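You operate a simulated robot arm through the tools that you are given. There is no shell and no other tool. Be economical: measure what you need, move in short steps, check, and stop when the job is done.

You run a simulated robot arm. Do the job below in one go: nothing can be reset, and whatever is moved stays where it is left.

## Task
Fit the gear that meshes on the bare stud, with the drive off.
Fine: red switch off before the cover opens; shut the cover, then switch on again; leave the other gears where they are.

Only the result counts: the job must be done as asked and must still hold three seconds after the hand-in. Knocking over, shifting, dropping, spilling or breaking anything else fails it. Lids that push on must go on centred and level and be pressed home; caps that screw on are set level and turned clockwise until they are tight.

## Robot
A 6-joint arm with a two-finger parallel gripper on a trunk, on a base that drives. Base frame: it is fixed to the floor where the robot stands at the start and does not move with it; the origin is under the middle of the robot, x ahead of it, y to its left, z up. Lengths are in m, angles in rad, forces in N, time in s.
With the tool pointing down near the work surface it reaches from about 0.24 to 0.66 m from the robot's upright axis, wherever it stands. Its first joint turns from -2.897 to 2.897 rad. Places, roughly: door latch [1.6, -1.2, 1.7]; drive breaker [1.5, -1.1, 1.5]; dryer fan breaker [1.5, -1.1, 1.5]; emergency stop button [1.6, -1, 1.6]; gear case [0.4, -0.3, 0.5]; gear case cover [0.4, -0.3, 0.8]; green drive button [1.5, -1.2, 1.5]; green dryer fan button [1.6, -1.1, 1.5]; green heater button [1.6, -1, 1.5]; green ink pump button [1.6, -1, 1.5]; heater breaker [1.5, -1, 1.5]; ink gap one handwheel [1.5, -0.9, 0.6]; ink gap two handwheel [1.6, -0.6, 0.8]; ink pump breaker [1.5, -0.9, 1.5]; length one handwheel [1.7, -0.4, 0.6]; length two handwheel [1.7, -0.4, 1]. Payload 1.57 kg.
The TCP is the grasp point between the finger pads, 0.03 m short of the fingertips. In the tool frame z runs along the fingers and y along their closing line. Largest opening 0.11 m; finger width 0.024, thickness 0.012; the body of the gripper, 0.048 by 0.112 m, starts 0.078 m behind the TCP.
Orientation is that of the tool frame in the base frame, as a unit quaternion [w, x, y, z]. With the fingers straight down and closing along the base's y, the tool's x points along the base's -x, its y along +y and its z along -z.

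## Interface
- The arm moves only by the tool servo_tool. Its argument "deltas" is a list of rows, each a list of 7 numbers: the gripper command, from -1 (shut) to 1 (fully open), values between in proportion, then the shift along the tool's x, y, z in mm, then the turn, a rotation vector about the tool's x, y, z in rad. In form: [[jaw, tx, ty, tz, ax, ay, az], ...]. A call has 1 to 12 rows; each row shifts and turns the commanded pose from where the row before left it, along the tool's axes as they then stand. A row lasts 0.2 s, in which the tool goes at most 0.05 m and 0.15 rad; a call with a longer step from one row to the next is refused whole, and so is a gripper value outside its range. Where a pose cannot be reached the arm comes as near as it can. A force on the tool above 90 N (or 10 N above the force at the start of the call, whichever is more), or a blocked arm, ends the call early, and 0.2 s more pass. The fingers move at their own pace (about 0.108 m/s each) and stop on an object; they squeeze with about 33 N. The grip force told is the motor's: it shows also when the fingers shut on nothing. Time passes only in rows, and 0.2 s behind the last, so rows that do not move let the fingers close. The reply holds the time, the measured pose of the TCP, the force on the tool along the base axes, the opening and the grip force, in the units named above and with some noise, with the torque about the TCP (base axes, N m) and any sound that the robot's microphone picked up.
- Cameras (640 x 400 px; columns grow to the right, rows downward): "scene" is now at [0.0139, 0.0667, 1.6594]; the picture's right is [-0.90, -0.43, 0.00], its down [-0.31, 0.66, -0.69] and it looks along [0.30, -0.62, -0.73] (base axes); focal length 264 px, centre (320, 200). "wrist" rides on the gripper at [0.07, 0.016, -0.141] in the tool frame; the picture's right is [-0.23, 0.97, 0.00], its down [-0.86, -0.20, -0.48] and it looks along [-0.47, -0.11, 0.88] (tool axes); focal length 222 px, centre (320, 200). There is no depth. A picture from a camera that has moved, and an enlarged one, comes with that camera's place and axes in the base frame and with its lens.
- camera(camera): a new picture of that camera. It takes no simulated time.
- slide_trunk(by): slides the trunk up (or, below 0, down) by that many m; the arm and the scene camera ride with it, the base frame stays. It gives what a move gives, with no picture.
- base_move(legs): drives the robot by 1 to 6 legs, each [ahead, left, turn to the left] in m, m and rad, along the robot's own axes; the way and the turn of a leg run together, so that a leg with both is an arc; at most 1.5 m and 3.142 rad a leg. The arm and the cameras ride along, it lands a little off, and it stops where it bumps. It gives what a move gives.
- head_to(pan, tilt): turns the head with the scene camera to pan (to the left, within 2.094 rad either way) and tilt (down, from -0.506 to 1.204), counted from straight ahead of the robot. It gives what a move gives.
- inspect(camera, box): a new picture of the part [left, top, right, bottom] of that camera's present view, enlarged. It takes no simulated time.
- sign_off(): hands the job in; it is judged then, once.

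Go step by step. Nothing tells you exact positions but the pictures and the camera data: compare them with the known pose of the tool, close in by small moves and look again before you grip or let go. The budget is 120 turns and 78 pictures, counting those below and the enlarged ones. Unless the task says otherwise, let go and move clear before handing in, and close with one line.

The tools are called as a command line: name --pt "numbers of a row" for each row, then --argument value for the rest, lists and objects as JSON in quotes. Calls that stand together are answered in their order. servo_tool: Moves the arm, as the interface text tells. Its arguments: {"type":"object","properties":{"deltas":{"type":"array","items":{"type":"array","items":{"type":"number"}}}},"required":["deltas"]} The other tools are called the same way: slide_trunk (by) slides the trunk up or down; base_move (legs) drives the base; head_to (pan, tilt) turns the head that bears the scene camera; camera (camera) takes a picture; inspect (camera, box) takes an enlarged picture of a part of a camera's view; sign_off () hands the job in.

At the start:

```text
time: 0.0
ee_pos: [0.1577, -0.4204, 1.3798]
tcp_rot: [0.0, -0.001, 1.0, 0.0]
contact_force: [0.0, 0.6, 0.4]
moment: [-0.03, -0.01, 0.03]
grip_width: 0.1103
gripper_force: 0.1
trunk travel left (down, up): [-0.25, 0.34]
robot x, y, heading: [-0.0007, -0.0018, -0.004]
head pan, tilt: [-1.126, 0.813]
```

scene: 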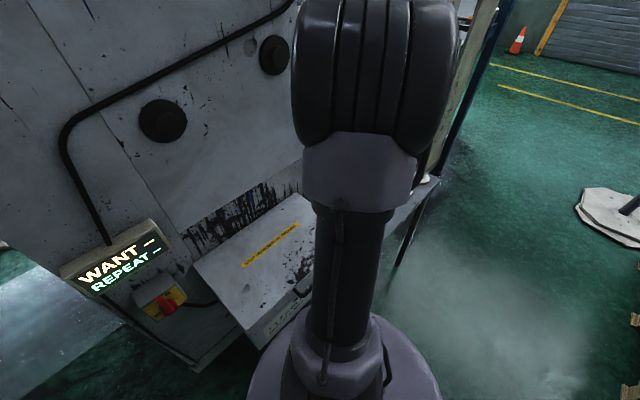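
wrist: 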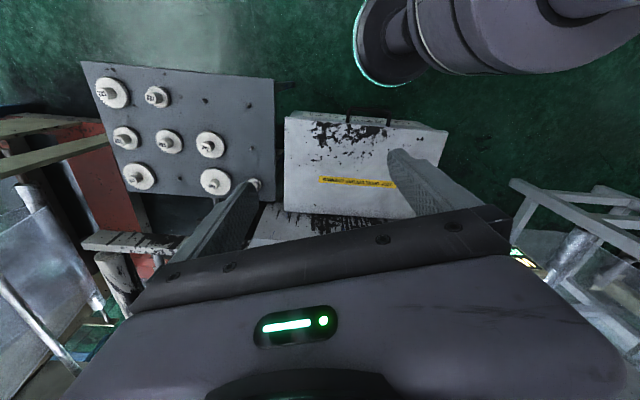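

I see the gear case with a yellow-labelled cover, a red switch on yellow beside it, a display, and a board with seven spare gears. I'll enlarge these first.

inspect --camera "scene" --box '[40, 180, 320, 355]'

inspect --camera "wrist" --box '[70, 50, 310, 210]'

```text
2.29 times, centred on (180, 268) of scene
camera zoom: at [0.0139, 0.0667, 1.6594], right [-0.9, -0.43, 0.0], down [-0.31, 0.66, -0.69], along [0.3, -0.62, -0.73], focal length 605 px, centre (640, 46)
```

zoom: 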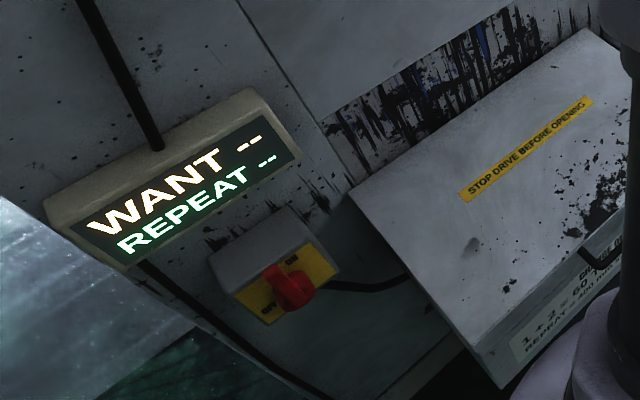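

```text
2.50 times, centred on (190, 130) of wrist
camera zoom: at [0.0886, -0.4052, 1.5214], right [0.23, 0.97, 0.0], down [0.86, -0.2, 0.48], along [0.47, -0.11, -0.88], focal length 555 px, centre (645, 375)
```

zoom: 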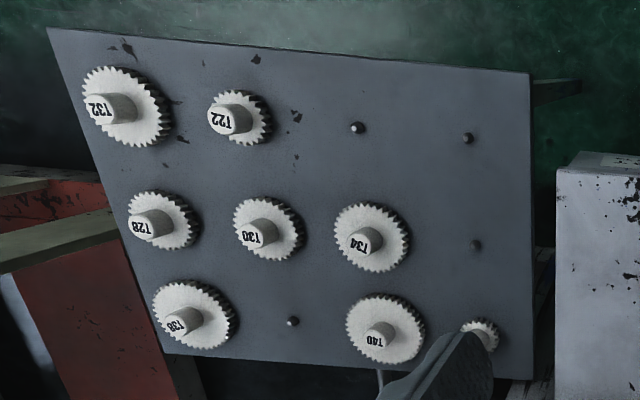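

I'll look with the head from another angle at the sign on the case front and the remaining switch details.

head_to --pan -0.55 --tilt 0.9

camera --camera "scene"

```text
time: 1.0
ee_pos: [0.1585, -0.4203, 1.3811]
tcp_rot: [-0.001, 0.0, 1.0, 0.0]
contact_force: [-0.6, 0.5, 0.5]
moment: [0.04, 0.0, 0.01]
grip_width: 0.1103
gripper_force: 0.1
trunk travel left (down, up): [-0.25, 0.34]
robot x, y, heading: [0.0028, 0.0022, -0.003]
head pan, tilt: [-0.55, 0.901]
```

```text
73 pictures are left
camera scene: at [0.0438, 0.0994, 1.6526], right [-0.52, -0.85, 0.0], down [-0.67, 0.41, -0.62], along [0.53, -0.33, -0.78], focal length 264 px, centre (320, 200)
```

scene: 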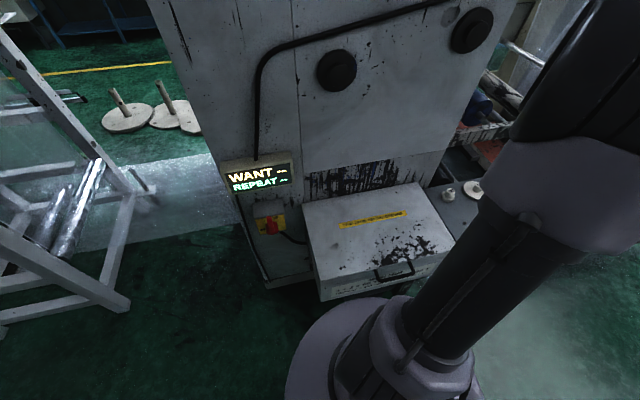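

inspect --camera "scene" --box '[310, 240, 470, 340]'

inspect --camera "scene" --box '[210, 140, 370, 240]'

```text
4.00 times, centred on (390, 290) of scene
camera zoom: at [0.0438, 0.0994, 1.6526], right [-0.52, -0.85, 0.0], down [-0.67, 0.41, -0.62], along [0.53, -0.33, -0.78], focal length 1058 px, centre (40, -160)
```

zoom: 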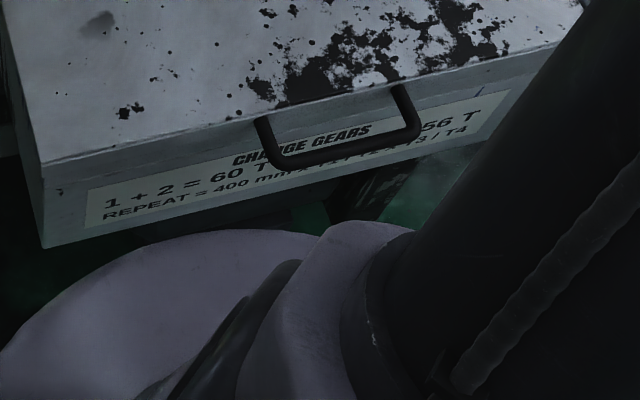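

```text
4.00 times, centred on (290, 190) of scene
camera zoom: at [0.0438, 0.0994, 1.6526], right [-0.52, -0.85, 0.0], down [-0.67, 0.41, -0.62], along [0.53, -0.33, -0.78], focal length 1058 px, centre (440, 240)
```

zoom: 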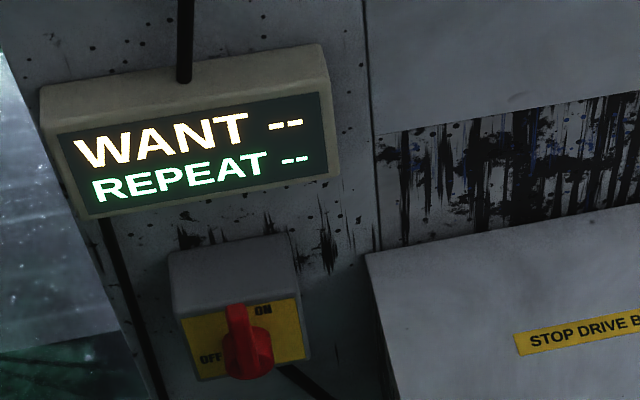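

The case sign says 1+2=60 T and 3+4=56 T. The red rotary handle points up at ON, with OFF at the left. I'll turn the tool to point horizontally at the switch.

servo_tool --pt "0 0 0 0 0 -0.1428 0" --pt "0 0 0 0 0 -0.1428 0" --pt "0 0 0 0 0 -0.1428 0" --pt "0 0 0 0 0 -0.1428 0" --pt "0 0 0 0 0 -0.1428 0" --pt "0 0 0 0 0 -0.1428 0" --pt "0 0 0 0 0 -0.1428 0" --pt "0 0 0 0 0 -0.1428 0" --pt "0 0 0 0 0 -0.1428 0" --pt "0 0 0 0 0 -0.1428 0" --pt "0 0 0 0 0 -0.1428 0"

camera --camera "scene"

```text
time: 3.4
ee_pos: [0.1674, -0.4303, 1.3914]
tcp_rot: [0.706, 0.002, 0.708, 0.001]
contact_force: [0.3, 0.4, 1.1]
moment: [0.01, -0.01, 0.02]
grip_width: 0.0551
gripper_force: 0.0
out of reach, approached as far as the arm can: row 11
trunk travel left (down, up): [-0.25, 0.34]
robot x, y, heading: [0.0022, -0.0015, 0.002]
head pan, tilt: [-0.55, 0.901]
```

```text
70 pictures are left
camera scene: at [0.0446, 0.0986, 1.6526], right [-0.52, -0.85, 0.0], down [-0.67, 0.41, -0.62], along [0.53, -0.32, -0.78], focal length 264 px, centre (320, 200)
```

scene: 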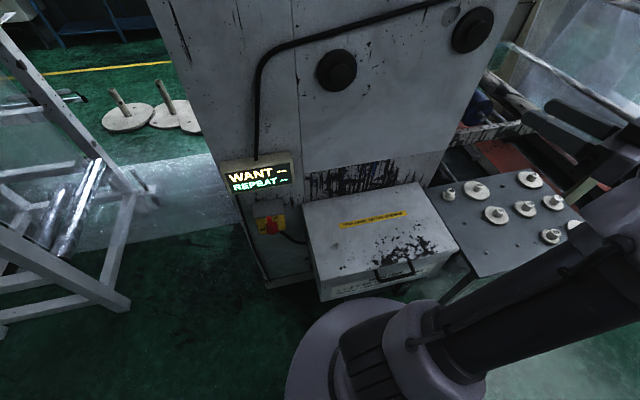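

The board with gears is level to the right of the case. I'll move the horizontal tool over towards the switch.

servo_tool --pt "0 30 36 15 0 0 0" --pt "0 30 36 15 0 0 0" --pt "0 30 36 15 0 0 0" --pt "0 30 36 15 0 0 0" --pt "0 30 36 15 0 0 0" --pt "0 30 36 15 0 0 0" --pt "0 30 36 15 0 0 0" --pt "0 30 36 15 0 0 0" --pt "0 30 36 15 0 0 0" --pt "0 30 36 15 0 0 0"

camera --camera "scene"

camera --camera "wrist"

```text
time: 5.6
ee_pos: [0.4252, -0.178, 1.3669]
tcp_rot: [0.704, 0.002, 0.711, 0.002]
contact_force: [0.3, 0.6, 0.6]
moment: [-0.02, 0.0, 0.01]
grip_width: 0.0551
gripper_force: 0.0
out of reach, approached as far as the arm can: row 1, 2, 3, 4, 5, 6, 7, 8, 9, 10
trunk travel left (down, up): [-0.25, 0.34]
robot x, y, heading: [-0.0001, 0.0008, -0.001]
head pan, tilt: [-0.55, 0.901]
```

```text
69 pictures are left
camera scene: at [0.0444, 0.0996, 1.6525], right [-0.52, -0.85, 0.0], down [-0.67, 0.41, -0.62], along [0.53, -0.32, -0.78], focal length 264 px, centre (320, 200)
```

scene: 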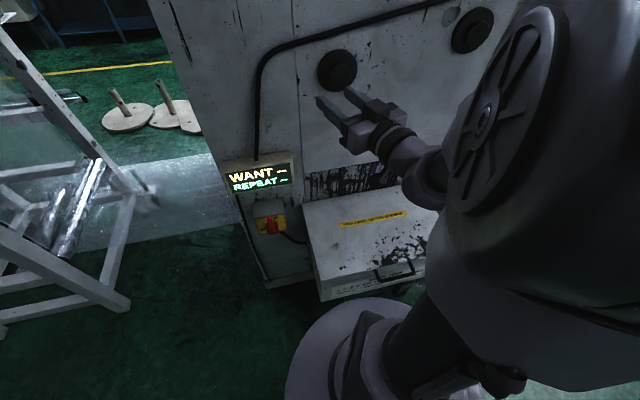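

```text
68 pictures are left
camera wrist: at [0.283, -0.1633, 1.2984], right [0.0, 0.97, 0.23], down [-0.47, -0.2, 0.86], along [0.88, -0.11, 0.46], focal length 222 px, centre (320, 200)
```

wrist: 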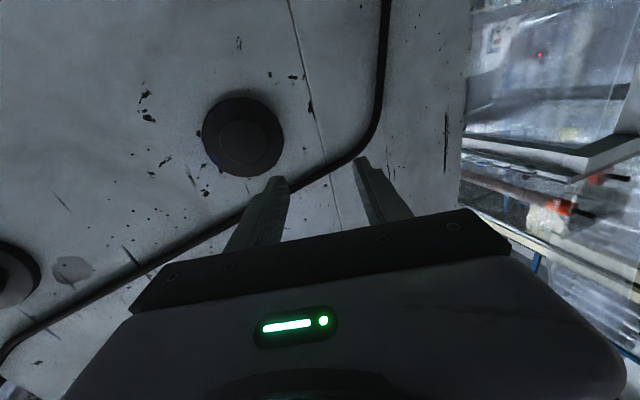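

The arm is too cramped to reach the switch from here. I'll back the base off a little and lower the trunk.

base_move --legs '[[-0.2, 0, 0]]'

slide_trunk --by -0.2

camera --camera "scene"

```text
time: 7.2
ee_pos: [0.2205, -0.1793, 1.368]
tcp_rot: [0.704, 0.001, 0.71, 0.003]
contact_force: [-0.8, 0.4, 0.3]
moment: [0.02, 0.04, 0.05]
grip_width: 0.0549
gripper_force: 0.0
trunk travel left (down, up): [-0.25, 0.34]
robot x, y, heading: [-0.1993, -0.0004, 0.008]
head pan, tilt: [-0.55, 0.901]
```

```text
time: 9.4
ee_pos: [0.2223, -0.1787, 1.1671]
tcp_rot: [0.704, 0.001, 0.71, 0.002]
contact_force: [-0.1, 0.2, 0.1]
moment: [0.01, -0.04, -0.02]
grip_width: 0.0548
gripper_force: 0.1
trunk travel left (down, up): [-0.05, 0.54]
robot x, y, heading: [-0.2016, 0.0004, 0.003]
head pan, tilt: [-0.55, 0.901]
```

```text
67 pictures are left
camera scene: at [-0.1592, 0.0993, 1.4527], right [-0.52, -0.85, 0.0], down [-0.67, 0.41, -0.62], along [0.53, -0.32, -0.78], focal length 264 px, centre (320, 200)
```

scene: 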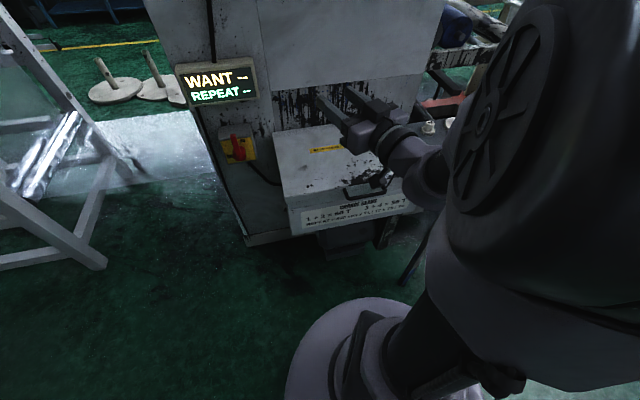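

The knob triangulates to about (0.56, -0.02, 0.88). I'll approach it with a standoff and look with the wrist camera.

servo_tool --pt "0 30 19 15 0 0 0" --pt "0 30 19 15 0 0 0" --pt "0 30 19 15 0 0 0" --pt "0 30 19 15 0 0 0" --pt "0 30 19 15 0 0 0" --pt "0 30 19 15 0 0 0" --pt "0 30 19 15 0 0 0" --pt "0 30 19 15 0 0 0"

camera --camera "scene"

camera --camera "wrist"

```text
time: 11.2
ee_pos: [0.2625, -0.1184, 1.1823]
tcp_rot: [0.703, 0.0, 0.711, 0.005]
contact_force: [-0.2, -0.3, 0.0]
moment: [0.0, -0.03, -0.02]
grip_width: 0.0549
gripper_force: 0.0
out of reach, approached as far as the arm can: row 1, 2, 3, 4, 5, 6, 7, 8
trunk travel left (down, up): [-0.05, 0.54]
robot x, y, heading: [-0.2041, -0.0012, -0.002]
head pan, tilt: [-0.55, 0.901]
```

```text
66 pictures are left
camera scene: at [-0.1591, 0.0992, 1.4526], right [-0.52, -0.85, 0.0], down [-0.67, 0.41, -0.62], along [0.53, -0.32, -0.78], focal length 264 px, centre (320, 200)
```

scene: 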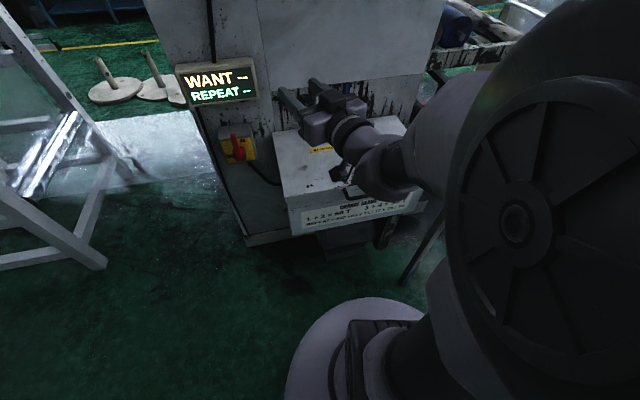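

```text
65 pictures are left
camera wrist: at [0.1202, -0.1029, 1.1147], right [0.0, 0.97, 0.24], down [-0.47, -0.21, 0.86], along [0.89, -0.11, 0.45], focal length 222 px, centre (320, 200)
```

wrist: 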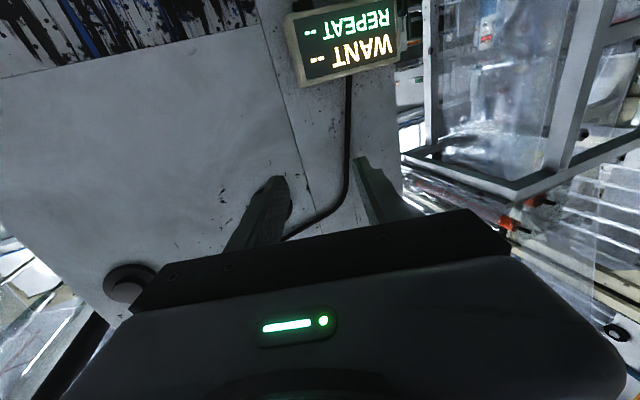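

The pose fails because it's too close in, so I'll back up a little more and extend before going down.

base_move --legs '[[-0.12, 0.06, 0]]'

servo_tool --pt "0 0 0 40 0 0 0" --pt "0 0 0 40 0 0 0" --pt "0 0 0 40 0 0 0" --pt "0 0 0 40 0 0 0" --pt "0 0 0 40 0 0 0" --pt "0 30 10 10 0 0 0" --pt "0 40 10 0 0 0 0" --pt "0 40 10 0 0 0 0" --pt "0 40 0 0 0 0 0" --pt "0 40 0 0 0 0 0"

camera --camera "scene"

```text
time: 12.5
ee_pos: [0.1404, -0.0582, 1.182]
tcp_rot: [0.702, 0.0, 0.712, 0.006]
contact_force: [0.7, -0.3, 0.3]
moment: [-0.02, 0.02, -0.01]
grip_width: 0.0552
gripper_force: 0.0
trunk travel left (down, up): [-0.05, 0.54]
robot x, y, heading: [-0.3242, 0.0576, 0.004]
head pan, tilt: [-0.55, 0.901]
```

```text
time: 14.7
ee_pos: [0.3915, -0.1213, 1.1007]
tcp_rot: [0.697, -0.001, 0.717, 0.014]
contact_force: [0.1, -0.6, 0.1]
moment: [0.0, 0.01, 0.0]
grip_width: 0.0553
gripper_force: 0.1
out of reach, approached as far as the arm can: row 1, 2, 6, 7, 8, 9, 10
trunk travel left (down, up): [-0.05, 0.54]
robot x, y, heading: [-0.3254, 0.0599, 0.003]
head pan, tilt: [-0.55, 0.901]
```

```text
64 pictures are left
camera scene: at [-0.2819, 0.1579, 1.4525], right [-0.52, -0.86, 0.0], down [-0.67, 0.41, -0.62], along [0.53, -0.32, -0.78], focal length 264 px, centre (320, 200)
```

scene: 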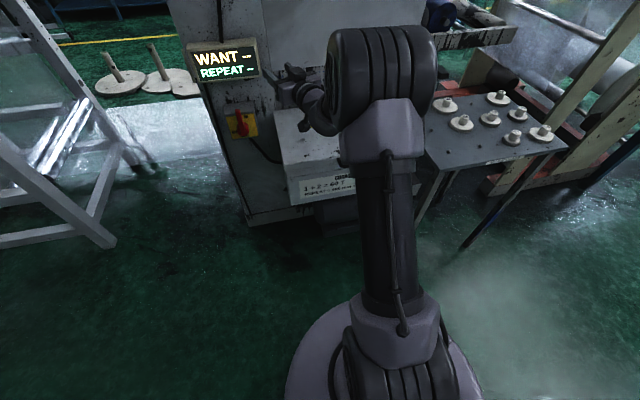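

Going lower with a horizontal tool isn't reachable, so I'll tilt it 45° down. First I'll examine the handle closely.

inspect --camera "scene" --box '[190, 70, 318, 150]'

servo_tool --pt "-1 0 0 0 0 0.13 0" --pt "-1 0 0 0 0 0.13 0" --pt "-1 0 0 0 0 0.13 0" --pt "-1 0 0 0 0 0.13 0" --pt "-1 0 0 0 0 0.13 0" --pt "-1 0 0 0 0 0.13 0"

```text
5.00 times, centred on (254, 110) of scene
camera zoom: at [-0.2819, 0.1579, 1.4525], right [-0.52, -0.86, 0.0], down [-0.67, 0.41, -0.62], along [0.53, -0.32, -0.78], focal length 1323 px, centre (650, 650)
```

zoom: 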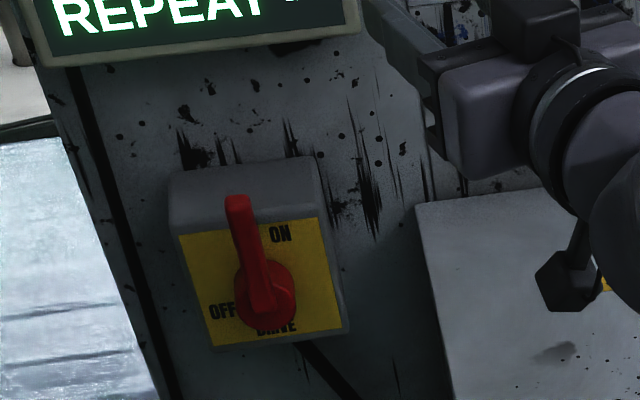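

```text
time: 16.1
ee_pos: [0.3935, -0.1166, 1.102]
tcp_rot: [0.38, -0.002, 0.925, 0.005]
contact_force: [-0.6, 0.5, 0.5]
moment: [0.02, -0.02, -0.03]
grip_width: 0.0
gripper_force: 20.9
trunk travel left (down, up): [-0.05, 0.54]
robot x, y, heading: [-0.3257, 0.0572, 0.006]
head pan, tilt: [-0.55, 0.901]
```

The red lever is about 8 cm long with its hub near (0.56, -0.02, 0.855), upright at ON. OFF is at its left, so I'll push its upper end left with closed fingers. I'll approach its right side.

servo_tool --pt "-1 12.5 12 30 0 0 0" --pt "-1 12.5 12 30 0 0 0" --pt "-1 12.5 12 30 0 0 0" --pt "-1 12.5 12 30 0 0 0"

camera --camera "wrist"

inspect --camera "scene" --box '[170, 30, 362, 150]'

```text
time: 17.1
ee_pos: [0.4437, -0.0675, 0.9833]
tcp_rot: [0.379, -0.003, 0.926, 0.006]
contact_force: [-0.3, 0.4, 0.0]
moment: [0.02, 0.02, 0.01]
grip_width: 0.0
gripper_force: 21.6
trunk travel left (down, up): [-0.05, 0.54]
robot x, y, heading: [-0.3271, 0.0605, 0.009]
head pan, tilt: [-0.55, 0.901]
```

```text
62 pictures are left
camera wrist: at [0.294, -0.0539, 1.035], right [0.15, 0.97, 0.17], down [0.28, -0.21, 0.94], along [0.95, -0.1, -0.3], focal length 222 px, centre (320, 200)
```

wrist: 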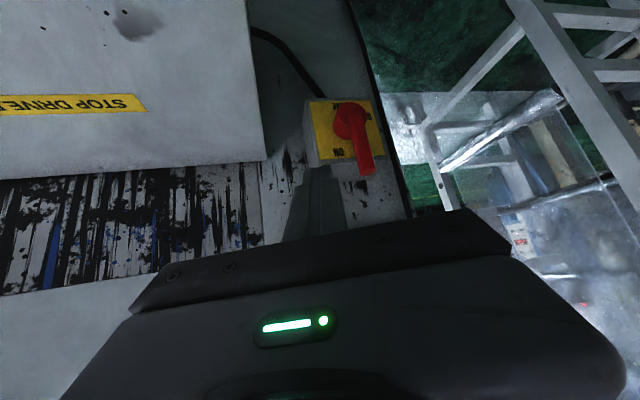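

```text
3.33 times, centred on (266, 90) of scene
camera zoom: at [-0.2818, 0.158, 1.4525], right [-0.52, -0.86, 0.0], down [-0.67, 0.41, -0.62], along [0.53, -0.32, -0.78], focal length 882 px, centre (500, 567)
```

zoom: 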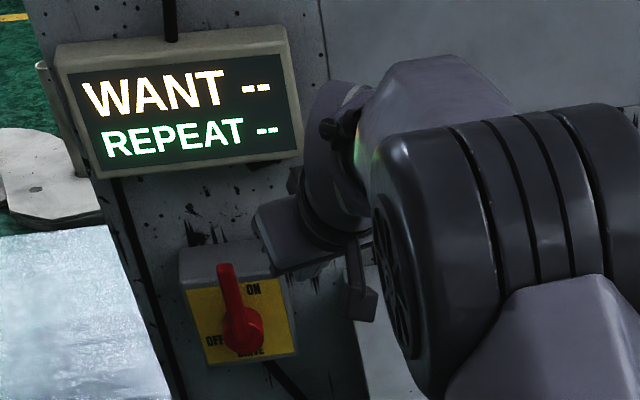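

The lever tip is about (0.565, -0.018, 0.925) and the hub about (0.57, -0.02, 0.85). I'll bring the closed fingertips in beside the lever's right side.

servo_tool --pt "-1 -8.5 0 26 0 0 0" --pt "-1 -8.5 0 26 0 0 0" --pt "-1 -8.5 0 26 0 0 0" --pt "-1 -8.5 0 26 0 0 0"

inspect --camera "wrist" --box '[240, 60, 432, 220]'

inspect --camera "scene" --box '[170, 30, 362, 150]'

```text
time: 18.1
ee_pos: [0.5243, -0.064, 0.9298]
tcp_rot: [0.378, -0.002, 0.926, 0.005]
contact_force: [-1.2, 0.1, -0.1]
moment: [0.01, -0.03, 0.01]
grip_width: 0.0
gripper_force: 21.2
out of reach, approached as far as the arm can: row 4
trunk travel left (down, up): [-0.05, 0.54]
robot x, y, heading: [-0.3263, 0.0586, 0.007]
head pan, tilt: [-0.55, 0.901]
```

```text
2.50 times, centred on (336, 140) of wrist
camera zoom: at [0.3764, -0.0497, 0.9819], right [0.15, 0.97, 0.17], down [0.28, -0.2, 0.94], along [0.95, -0.1, -0.3], focal length 555 px, centre (280, 350)
```

zoom: 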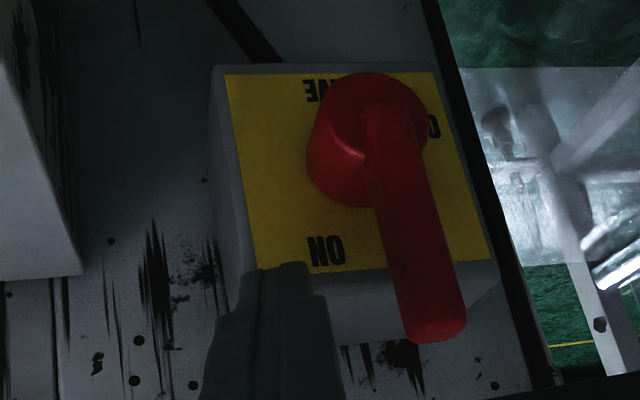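

```text
3.33 times, centred on (266, 90) of scene
camera zoom: at [-0.2823, 0.1581, 1.4526], right [-0.52, -0.86, 0.0], down [-0.67, 0.41, -0.62], along [0.53, -0.32, -0.78], focal length 882 px, centre (500, 567)
```

zoom: 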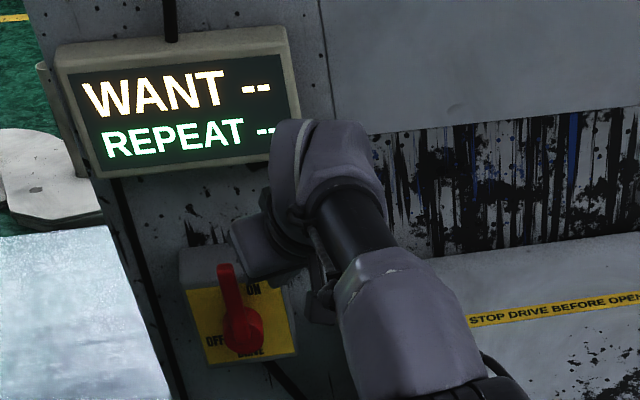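

The fingertips are at (0.546, -0.064, 0.909), the arm's limit. I'll retract, drive forward 0.1 m and re-approach.

servo_tool --pt "-1 28 0 -28 0 0 0" --pt "-1 28 0 -28 0 0 0" --pt "-1 28 0 -28 0 0 0" --pt "-1 0 0 0 0 0 0"

base_move --legs '[[0.1, 0, 0]]'

```text
time: 19.1
ee_pos: [0.4068, -0.0638, 0.9303]
tcp_rot: [0.379, -0.003, 0.925, 0.006]
contact_force: [-0.6, -0.1, -0.9]
moment: [0.05, -0.02, 0.01]
grip_width: 0.0
gripper_force: 21.3
trunk travel left (down, up): [-0.05, 0.54]
robot x, y, heading: [-0.324, 0.0609, 0.002]
head pan, tilt: [-0.55, 0.901]
```

```text
time: 20.2
ee_pos: [0.5079, -0.0634, 0.9292]
tcp_rot: [0.379, -0.002, 0.925, 0.006]
contact_force: [0.3, -1.6, -0.7]
moment: [-0.01, 0.0, -0.02]
grip_width: 0.0
gripper_force: 21.8
trunk travel left (down, up): [-0.05, 0.54]
robot x, y, heading: [-0.2294, 0.0577, 0.005]
head pan, tilt: [-0.55, 0.901]
```

Now the fingertips are at (0.529, -0.063, 0.908). I'll go 4 cm deeper beside the lever and start pushing left.

servo_tool --pt "-1 -13 0 13 0 0 0" --pt "-1 -13 0 13 0 0 0" --pt "-1 0 10 0 0 0 0" --pt "-1 0 10 0 0 0 0" --pt "-1 0 10 0 0 0 0" --pt "-1 0 10 0 0 0 0" --pt "-1 -1 10 -1 0 0 0"

inspect --camera "wrist" --box '[240, 60, 432, 220]'

```text
time: 21.8
ee_pos: [0.5424, -0.0136, 0.9299]
tcp_rot: [0.379, -0.003, 0.925, 0.006]
contact_force: [0.5, -3.9, -2.0]
moment: [-0.08, 0.01, -0.01]
grip_width: 0.0002
gripper_force: 21.8
trunk travel left (down, up): [-0.05, 0.54]
robot x, y, heading: [-0.2261, 0.0609, 0.009]
head pan, tilt: [-0.55, 0.901]
```

```text
2.50 times, centred on (336, 140) of wrist
camera zoom: at [0.3941, 0.0003, 0.9836], right [0.16, 0.97, 0.17], down [0.28, -0.21, 0.94], along [0.95, -0.1, -0.3], focal length 555 px, centre (280, 350)
```

zoom: 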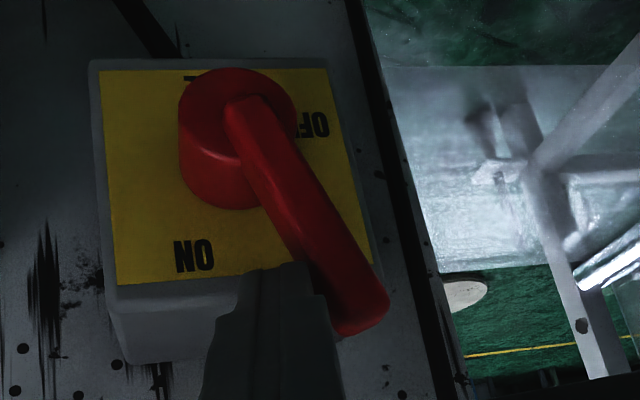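

The lever is turning well. I'll continue the arc to the left and down.

servo_tool --pt "-1 0 10 0 0 0 0" --pt "-1 2 10 2 0 0 0" --pt "-1 4 10 4 0 0 0" --pt "-1 5.5 8 5.5 0 0 0" --pt "-1 7 7 7 0 0 0" --pt "-1 7 6 7 0 0 0"

camera --camera "wrist"

inspect --camera "scene" --box '[130, 50, 322, 170]'

```text
time: 23.2
ee_pos: [0.5428, 0.0387, 0.8974]
tcp_rot: [0.379, -0.002, 0.925, 0.005]
contact_force: [-0.1, 0.1, -0.9]
moment: [0.01, -0.03, 0.0]
grip_width: 0.0001
gripper_force: 20.8
trunk travel left (down, up): [-0.05, 0.54]
robot x, y, heading: [-0.2271, 0.058, 0.007]
head pan, tilt: [-0.55, 0.901]
```

```text
57 pictures are left
camera wrist: at [0.3933, 0.052, 0.9488], right [0.15, 0.97, 0.17], down [0.28, -0.2, 0.94], along [0.95, -0.1, -0.3], focal length 222 px, centre (320, 200)
```

wrist: 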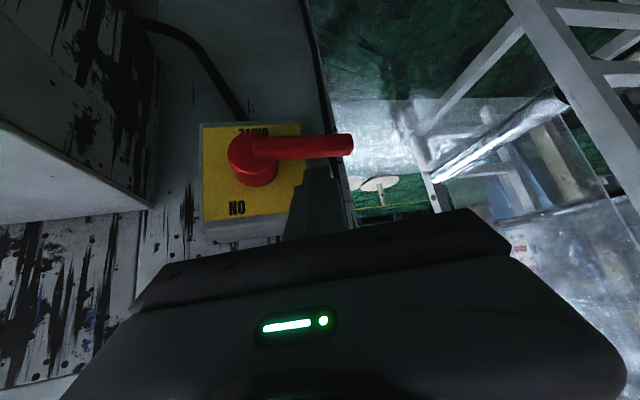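

```text
3.33 times, centred on (226, 110) of scene
camera zoom: at [-0.1818, 0.1585, 1.4526], right [-0.52, -0.85, 0.0], down [-0.67, 0.41, -0.62], along [0.53, -0.32, -0.78], focal length 882 px, centre (633, 500)
```

zoom: 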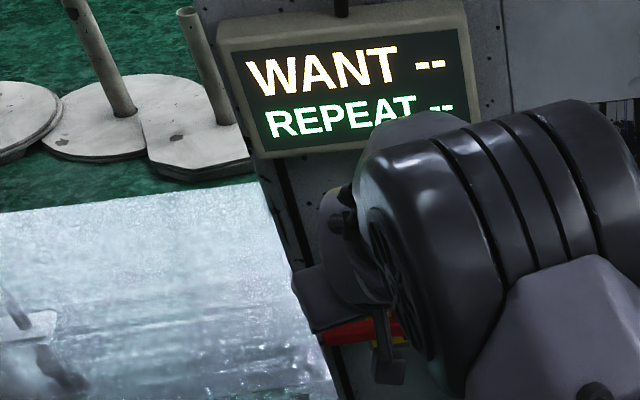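

The lever is horizontal at OFF and unloaded. I'll nudge a few mm more to confirm the stop, then lift off and retreat.

servo_tool --pt "-1 2.5 0 2.5 0 0 0" --pt "-1 2.5 0 2.5 0 0 0"

inspect --camera "wrist" --box '[176, 80, 368, 240]'

```text
time: 23.8
ee_pos: [0.5409, 0.0376, 0.888]
tcp_rot: [0.379, -0.001, 0.925, 0.006]
contact_force: [0.0, 0.0, -0.2]
moment: [-0.03, -0.01, 0.05]
grip_width: 0.0
gripper_force: 21.4
trunk travel left (down, up): [-0.05, 0.54]
robot x, y, heading: [-0.2274, 0.056, 0.005]
head pan, tilt: [-0.55, 0.901]
```

```text
2.50 times, centred on (272, 160) of wrist
camera zoom: at [0.3927, 0.0515, 0.9406], right [0.16, 0.97, 0.17], down [0.28, -0.21, 0.94], along [0.95, -0.1, -0.3], focal length 555 px, centre (440, 300)
```

zoom: 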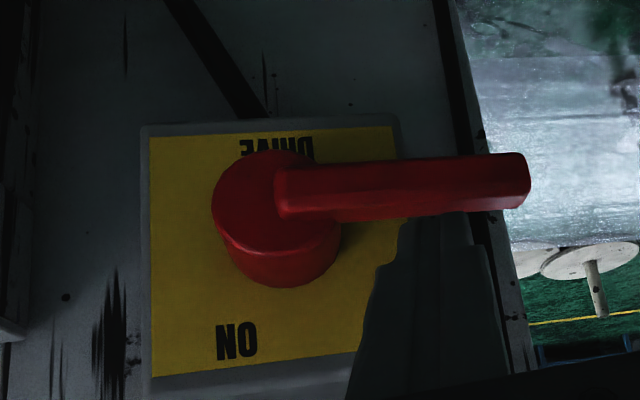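

The switch is firmly at OFF. Now I'll retract and move the arm left, out of view, to study the cover.

servo_tool --pt "-1 0 0 -40 0 0 0" --pt "-1 10 0 -40 0 0 0" --pt "-1 20 0 -40 0 0 0" --pt "-1 0 45 -10 0 0 0" --pt "-1 0 45 -10 0 0 0" --pt "-1 0 45 -10 0 0 0" --pt "-1 0 45 -10 0 0 0" --pt "-1 0 45 -10 0 0 0"

camera --camera "scene"

```text
time: 25.6
ee_pos: [0.3999, 0.2625, 0.9915]
tcp_rot: [0.379, -0.002, 0.926, 0.005]
contact_force: [0.1, 0.9, 0.0]
moment: [0.01, 0.0, 0.02]
grip_width: 0.0001
gripper_force: 21.6
trunk travel left (down, up): [-0.05, 0.54]
robot x, y, heading: [-0.2333, 0.0581, 0.008]
head pan, tilt: [-0.55, 0.901]
```

```text
54 pictures are left
camera scene: at [-0.1819, 0.1587, 1.4526], right [-0.52, -0.85, 0.0], down [-0.67, 0.41, -0.62], along [0.53, -0.32, -0.78], focal length 264 px, centre (320, 200)
```

scene: 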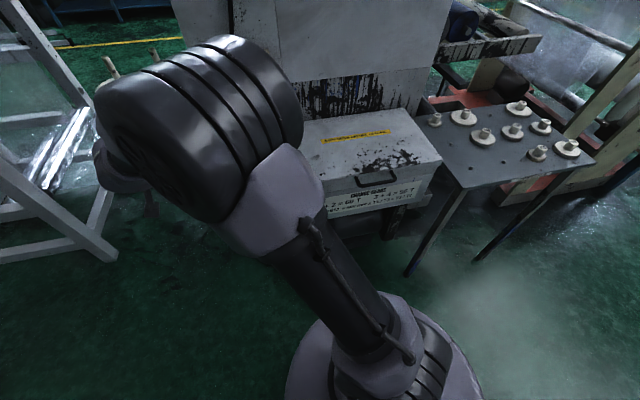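

inspect --camera "scene" --box '[300, 100, 460, 220]'

inspect --camera "scene" --box '[420, 80, 612, 200]'

```text
3.33 times, centred on (380, 160) of scene
camera zoom: at [-0.1819, 0.1587, 1.4526], right [-0.52, -0.85, 0.0], down [-0.67, 0.41, -0.62], along [0.53, -0.32, -0.78], focal length 882 px, centre (120, 333)
```

zoom: 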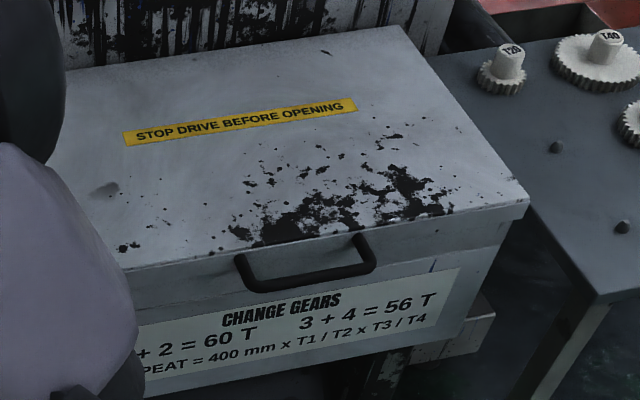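

```text
3.33 times, centred on (516, 140) of scene
camera zoom: at [-0.1819, 0.1587, 1.4526], right [-0.52, -0.85, 0.0], down [-0.67, 0.41, -0.62], along [0.53, -0.32, -0.78], focal length 882 px, centre (-333, 400)
```

zoom: 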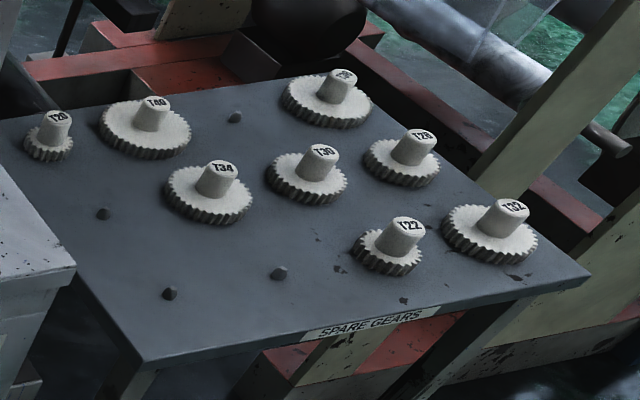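

The cover's handle is a U-bar on the front edge at about (0.20, -0.28, 0.84). I'll strafe right for reach and roll the tool 90° so the fingers can grip the bar.

servo_tool --pt "0 -30 0 -35 0 0 0" --pt "0 -30 0 -35 0 0 0" --pt "0.5 0 0 0 0 0 0.1428" --pt "0.5 0 0 0 0 0 0.1428" --pt "0.5 0 0 0 0 0 0.1428" --pt "0.5 0 0 0 0 0 0.1428" --pt "0.5 0 0 0 0 0 0.1428"

base_move --legs '[[0, -0.2, 0]]'

servo_tool --pt "0.5 0 0 0 0 0 0.1428" --pt "0.5 0 0 0 0 0 0.1428" --pt "0.5 0 0 0 0 0 0.1428" --pt "0.5 0 0 0 0 0 0.1428" --pt "0.5 0 0 0 0 0 0.1428" --pt "0.5 0 0 0 0 0 0.1428"

```text
time: 27.2
ee_pos: [0.395, 0.2602, 1.0811]
tcp_rot: [0.353, 0.323, 0.867, 0.137]
contact_force: [-0.4, -0.1, -0.5]
moment: [0.01, -0.01, 0.01]
grip_width: 0.0827
gripper_force: 0.1
trunk travel left (down, up): [-0.05, 0.54]
robot x, y, heading: [-0.2276, 0.0569, 0.001]
head pan, tilt: [-0.55, 0.901]
```

```text
time: 28.8
ee_pos: [0.395, 0.0661, 1.0819]
tcp_rot: [0.352, 0.32, 0.869, 0.138]
contact_force: [-1.0, 0.0, -0.8]
moment: [-0.03, 0.03, 0.03]
grip_width: 0.0827
gripper_force: 0.0
trunk travel left (down, up): [-0.05, 0.54]
robot x, y, heading: [-0.2218, -0.1376, 0.007]
head pan, tilt: [-0.55, 0.901]
```

```text
time: 30.2
ee_pos: [0.3955, 0.0663, 1.0819]
tcp_rot: [0.264, 0.652, 0.657, 0.272]
contact_force: [-0.1, 0.5, -0.9]
moment: [0.0, 0.0, 0.0]
grip_width: 0.0822
gripper_force: 0.1
trunk travel left (down, up): [-0.05, 0.54]
robot x, y, heading: [-0.2233, -0.135, 0.006]
head pan, tilt: [-0.55, 0.901]
```

servo_tool --pt "0.5 -32 -25 -8 0 0 0" --pt "0.5 -32 -25 -8 0 0 0" --pt "0.5 -32 -25 -8 0 0 0" --pt "0.5 -32 -25 -8 0 0 0" --pt "0.5 -32 -25 -8 0 0 0" --pt "0.5 -32 -25 -8 0 0 0" --pt "0.5 -32 -25 -8 0 0 0" --pt "0.5 -32 -25 -8 0 0 0" --pt "0.5 -32 -25 -8 0 0 0" --pt "0.5 -32 -25 -8 0 0 0" --pt "0.5 -25 -25 -8 0 0 0"

camera --camera "wrist"

camera --camera "scene"

```text
time: 32.6
ee_pos: [0.1694, -0.289, 0.9608]
tcp_rot: [0.263, 0.651, 0.658, 0.272]
contact_force: [-0.5, 1.2, -0.5]
moment: [0.02, -0.02, -0.01]
grip_width: 0.0825
gripper_force: 0.0
out of reach, approached as far as the arm can: row 6, 9, 10, 11
trunk travel left (down, up): [-0.05, 0.54]
robot x, y, heading: [-0.2213, -0.136, 0.006]
head pan, tilt: [-0.55, 0.901]
```

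```text
51 pictures are left
camera wrist: at [0.0823, -0.2217, 1.0746], right [0.7, -0.22, 0.68], down [-0.47, -0.86, 0.19], along [0.54, -0.45, -0.71], focal length 222 px, centre (320, 200)
```

wrist: 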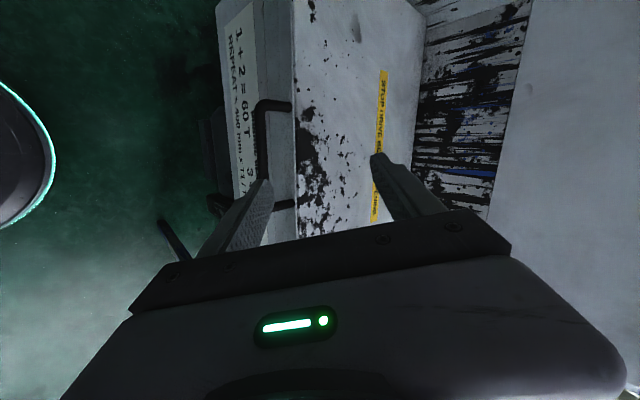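

```text
50 pictures are left
camera scene: at [-0.1811, -0.0385, 1.4526], right [-0.51, -0.86, 0.0], down [-0.67, 0.4, -0.62], along [0.53, -0.32, -0.78], focal length 264 px, centre (320, 200)
```

scene: 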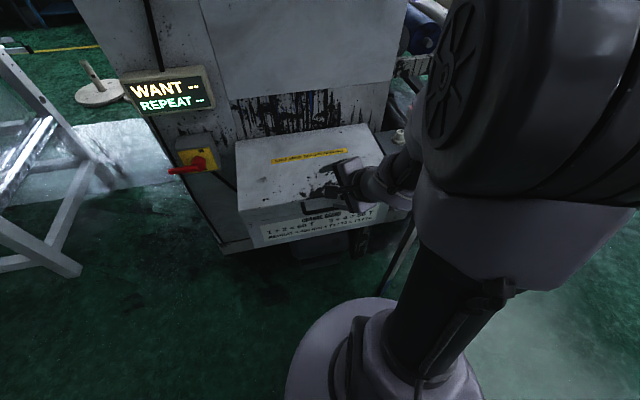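

The machine is yawed by about -17°, and the bar centre is near (0.205, -0.275, 0.845). I'll yaw the tool to match, narrow the fingers and move closer.

servo_tool --pt "-0.35 0 0 0 0 -0.1025 0.1025" --pt "-0.35 0 0 0 0 -0.1025 0.1025" --pt "-0.35 15 -18 12 0 0 0" --pt "-0.35 5 -17 12 0 0 0"

camera --camera "wrist"

inspect --camera "scene" --box '[230, 130, 422, 250]'

```text
time: 33.6
ee_pos: [0.2049, -0.2839, 0.9318]
tcp_rot: [0.299, 0.74, 0.557, 0.23]
contact_force: [0.2, -0.3, -0.2]
moment: [0.01, 0.01, 0.0]
grip_width: 0.036
gripper_force: 0.0
out of reach, approached as far as the arm can: row 1, 2, 3, 4
trunk travel left (down, up): [-0.05, 0.54]
robot x, y, heading: [-0.222, -0.137, 0.008]
head pan, tilt: [-0.55, 0.901]
```

```text
49 pictures are left
camera wrist: at [0.1401, -0.1943, 1.0452], right [0.61, -0.41, 0.68], down [-0.69, -0.69, 0.2], along [0.39, -0.59, -0.71], focal length 222 px, centre (320, 200)
```

wrist: 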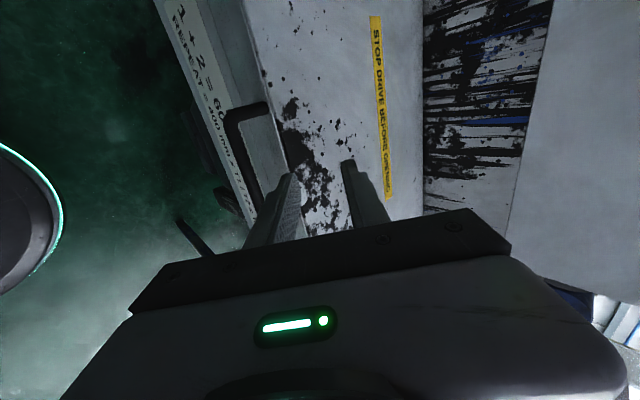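

```text
3.33 times, centred on (326, 190) of scene
camera zoom: at [-0.1807, -0.0384, 1.4526], right [-0.51, -0.86, 0.0], down [-0.67, 0.4, -0.62], along [0.53, -0.32, -0.78], focal length 882 px, centre (300, 233)
```

zoom: 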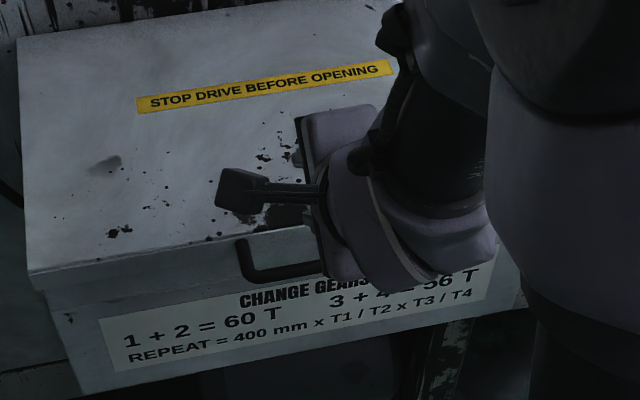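

The bar's position is confirmed near (0.20, -0.28, 0.845), but the arm is cramped here. I'll back the base 8 cm and steepen the tool.

base_move --legs '[[-0.08, 0, 0]]'

servo_tool --pt "-0.35 0 0 0 0.15 0 0" --pt "-0.35 0 0 0 0.15 0 0" --pt "-0.35 0 0 0 0 0 0"

camera --camera "wrist"

```text
time: 34.7
ee_pos: [0.1233, -0.2853, 0.9328]
tcp_rot: [0.3, 0.74, 0.557, 0.229]
contact_force: [-0.8, 0.4, 0.3]
moment: [-0.04, -0.03, 0.01]
grip_width: 0.0358
gripper_force: 0.1
trunk travel left (down, up): [-0.05, 0.54]
robot x, y, heading: [-0.3041, -0.1367, 0.004]
head pan, tilt: [-0.55, 0.901]
```

```text
time: 35.5
ee_pos: [0.1178, -0.2793, 0.912]
tcp_rot: [0.203, 0.772, 0.581, 0.16]
contact_force: [0.2, 1.1, -0.4]
moment: [0.01, 0.0, 0.0]
grip_width: 0.036
gripper_force: 0.1
out of reach, approached as far as the arm can: row 2
trunk travel left (down, up): [-0.05, 0.54]
robot x, y, heading: [-0.2998, -0.1381, 0.007]
head pan, tilt: [-0.55, 0.901]
```

```text
47 pictures are left
camera wrist: at [0.082, -0.1988, 1.0441], right [0.75, -0.45, 0.48], down [-0.63, -0.71, 0.3], along [0.21, -0.53, -0.82], focal length 222 px, centre (320, 200)
```

wrist: 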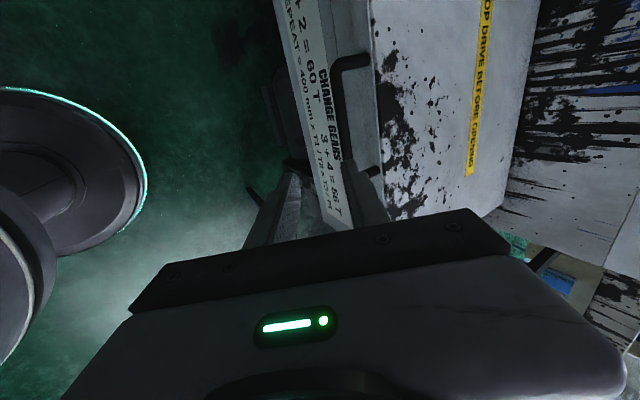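

The bar centre is now measured at (0.197, -0.272, 0.845). I'll line up just above it along the tool axis and check.

servo_tool --pt "-0.35 14 15 10 0 0 0" --pt "-0.35 14 15 10 0 0 0" --pt "-0.35 0 0 10 0 0 0" --pt "-0.35 0 0 5 0 0 0"

camera --camera "wrist"

inspect --camera "scene" --box '[230, 110, 422, 230]'

```text
time: 36.5
ee_pos: [0.1575, -0.2584, 0.8794]
tcp_rot: [0.184, 0.777, 0.585, 0.143]
contact_force: [0.0, 0.0, 0.1]
moment: [-0.02, -0.03, 0.02]
grip_width: 0.0357
gripper_force: 0.0
out of reach, approached as far as the arm can: row 1, 2, 4
trunk travel left (down, up): [-0.05, 0.54]
robot x, y, heading: [-0.3041, -0.1396, 0.008]
head pan, tilt: [-0.55, 0.901]
```

```text
46 pictures are left
camera wrist: at [0.1277, -0.1796, 1.0125], right [0.77, -0.46, 0.44], down [-0.61, -0.72, 0.33], along [0.16, -0.53, -0.84], focal length 222 px, centre (320, 200)
```

wrist: 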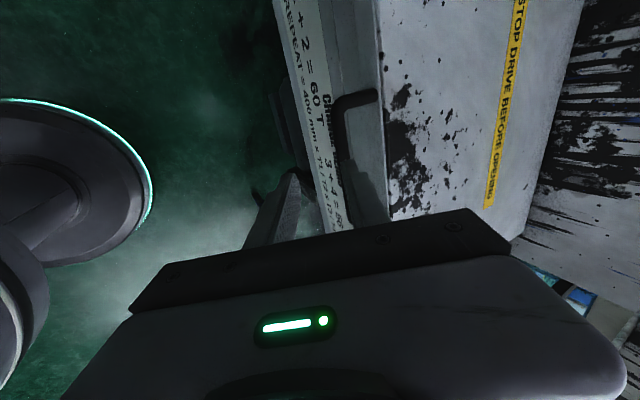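

```text
3.33 times, centred on (326, 170) of scene
camera zoom: at [-0.2616, -0.0391, 1.4526], right [-0.52, -0.86, 0.0], down [-0.67, 0.4, -0.62], along [0.53, -0.32, -0.78], focal length 882 px, centre (300, 300)
```

zoom: 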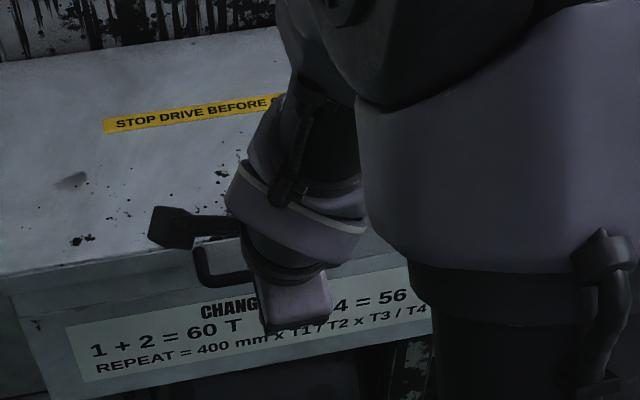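

The fingers are slightly short of the bar, and the arm prefers a steeper tool. I'll tilt a bit more and shift so the bar lies between the fingers.

servo_tool --pt "-0.35 0 0 -8 0.15 0 0" --pt "-0.35 -5 16 4 0 0 0" --pt "-0.35 -5 16 4 0 0 0" --pt "-0.35 0 0 0 0 0 0"

camera --camera "wrist"

```text
time: 37.5
ee_pos: [0.179, -0.2868, 0.8859]
tcp_rot: [0.156, 0.788, 0.587, 0.102]
contact_force: [0.0, 0.1, 0.5]
moment: [-0.01, 0.0, -0.05]
grip_width: 0.0357
gripper_force: 0.0
out of reach, approached as far as the arm can: row 1
trunk travel left (down, up): [-0.05, 0.54]
robot x, y, heading: [-0.3054, -0.1398, 0.008]
head pan, tilt: [-0.55, 0.901]
```

```text
44 pictures are left
camera wrist: at [0.1658, -0.2066, 1.0231], right [0.8, -0.47, 0.36], down [-0.59, -0.71, 0.39], along [0.07, -0.53, -0.85], focal length 222 px, centre (320, 200)
```

wrist: 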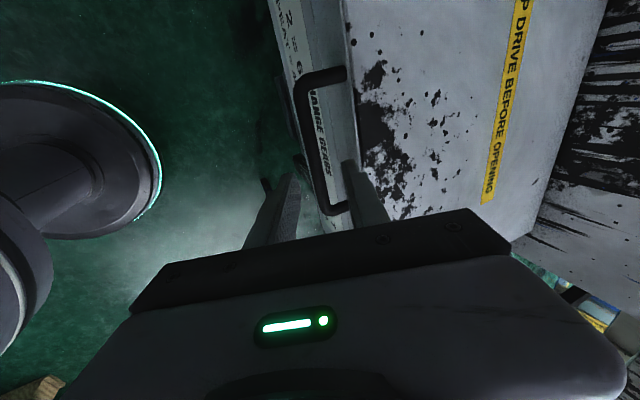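

The bar (centre (0.20, -0.28)) now lies between the fingers. I'll advance 33 mm along the tool axis, check, then close.

servo_tool --pt "-0.35 3 1 11 0 0 0" --pt "-0.35 3 1 11 0 0 0" --pt "-0.35 3 0 11 0 0 0"

inspect --camera "wrist" --box '[230, 60, 422, 220]'

```text
time: 38.3
ee_pos: [0.1956, -0.282, 0.8564]
tcp_rot: [0.156, 0.787, 0.588, 0.101]
contact_force: [0.1, 0.3, -0.2]
moment: [-0.04, -0.03, -0.03]
grip_width: 0.0358
gripper_force: 0.0
trunk travel left (down, up): [-0.05, 0.54]
robot x, y, heading: [-0.3036, -0.139, 0.006]
head pan, tilt: [-0.55, 0.901]
```

```text
2.50 times, centred on (326, 140) of wrist
camera zoom: at [0.1821, -0.2021, 0.9928], right [0.81, -0.47, 0.36], down [-0.59, -0.71, 0.39], along [0.07, -0.53, -0.85], focal length 555 px, centre (305, 350)
```

zoom: 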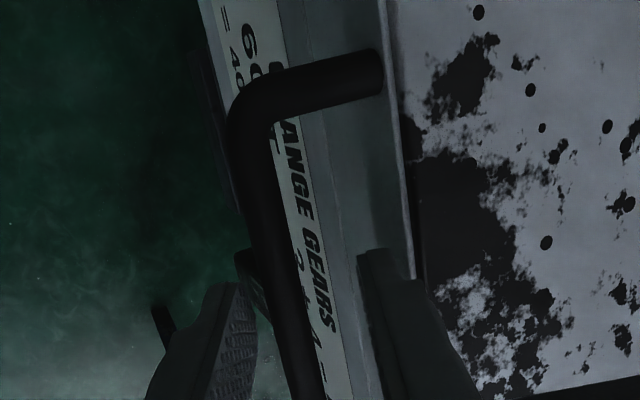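

The bar is between the fingers; now I'll close on it.

servo_tool --pt "-1 0 0 0 0 0 0" --pt "-1 0 0 0 0 0 0" --pt "-1 0 0 0 0 0 0"

inspect --camera "wrist" --box '[230, 60, 422, 220]'

```text
time: 39.1
ee_pos: [0.1911, -0.2804, 0.8569]
tcp_rot: [0.156, 0.789, 0.586, 0.101]
contact_force: [-37.2, 11.5, -6.6]
moment: [0.14, 0.77, -0.87]
grip_width: 0.0124
gripper_force: 29.3
trunk travel left (down, up): [-0.05, 0.54]
robot x, y, heading: [-0.3033, -0.1393, 0.015]
head pan, tilt: [-0.55, 0.901]
```

```text
2.50 times, centred on (326, 140) of wrist
camera zoom: at [0.1782, -0.201, 0.9932], right [0.81, -0.47, 0.36], down [-0.59, -0.71, 0.39], along [0.07, -0.53, -0.85], focal length 555 px, centre (305, 350)
```

zoom: 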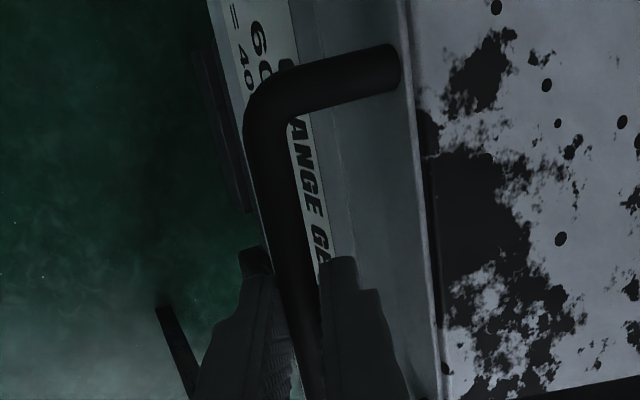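

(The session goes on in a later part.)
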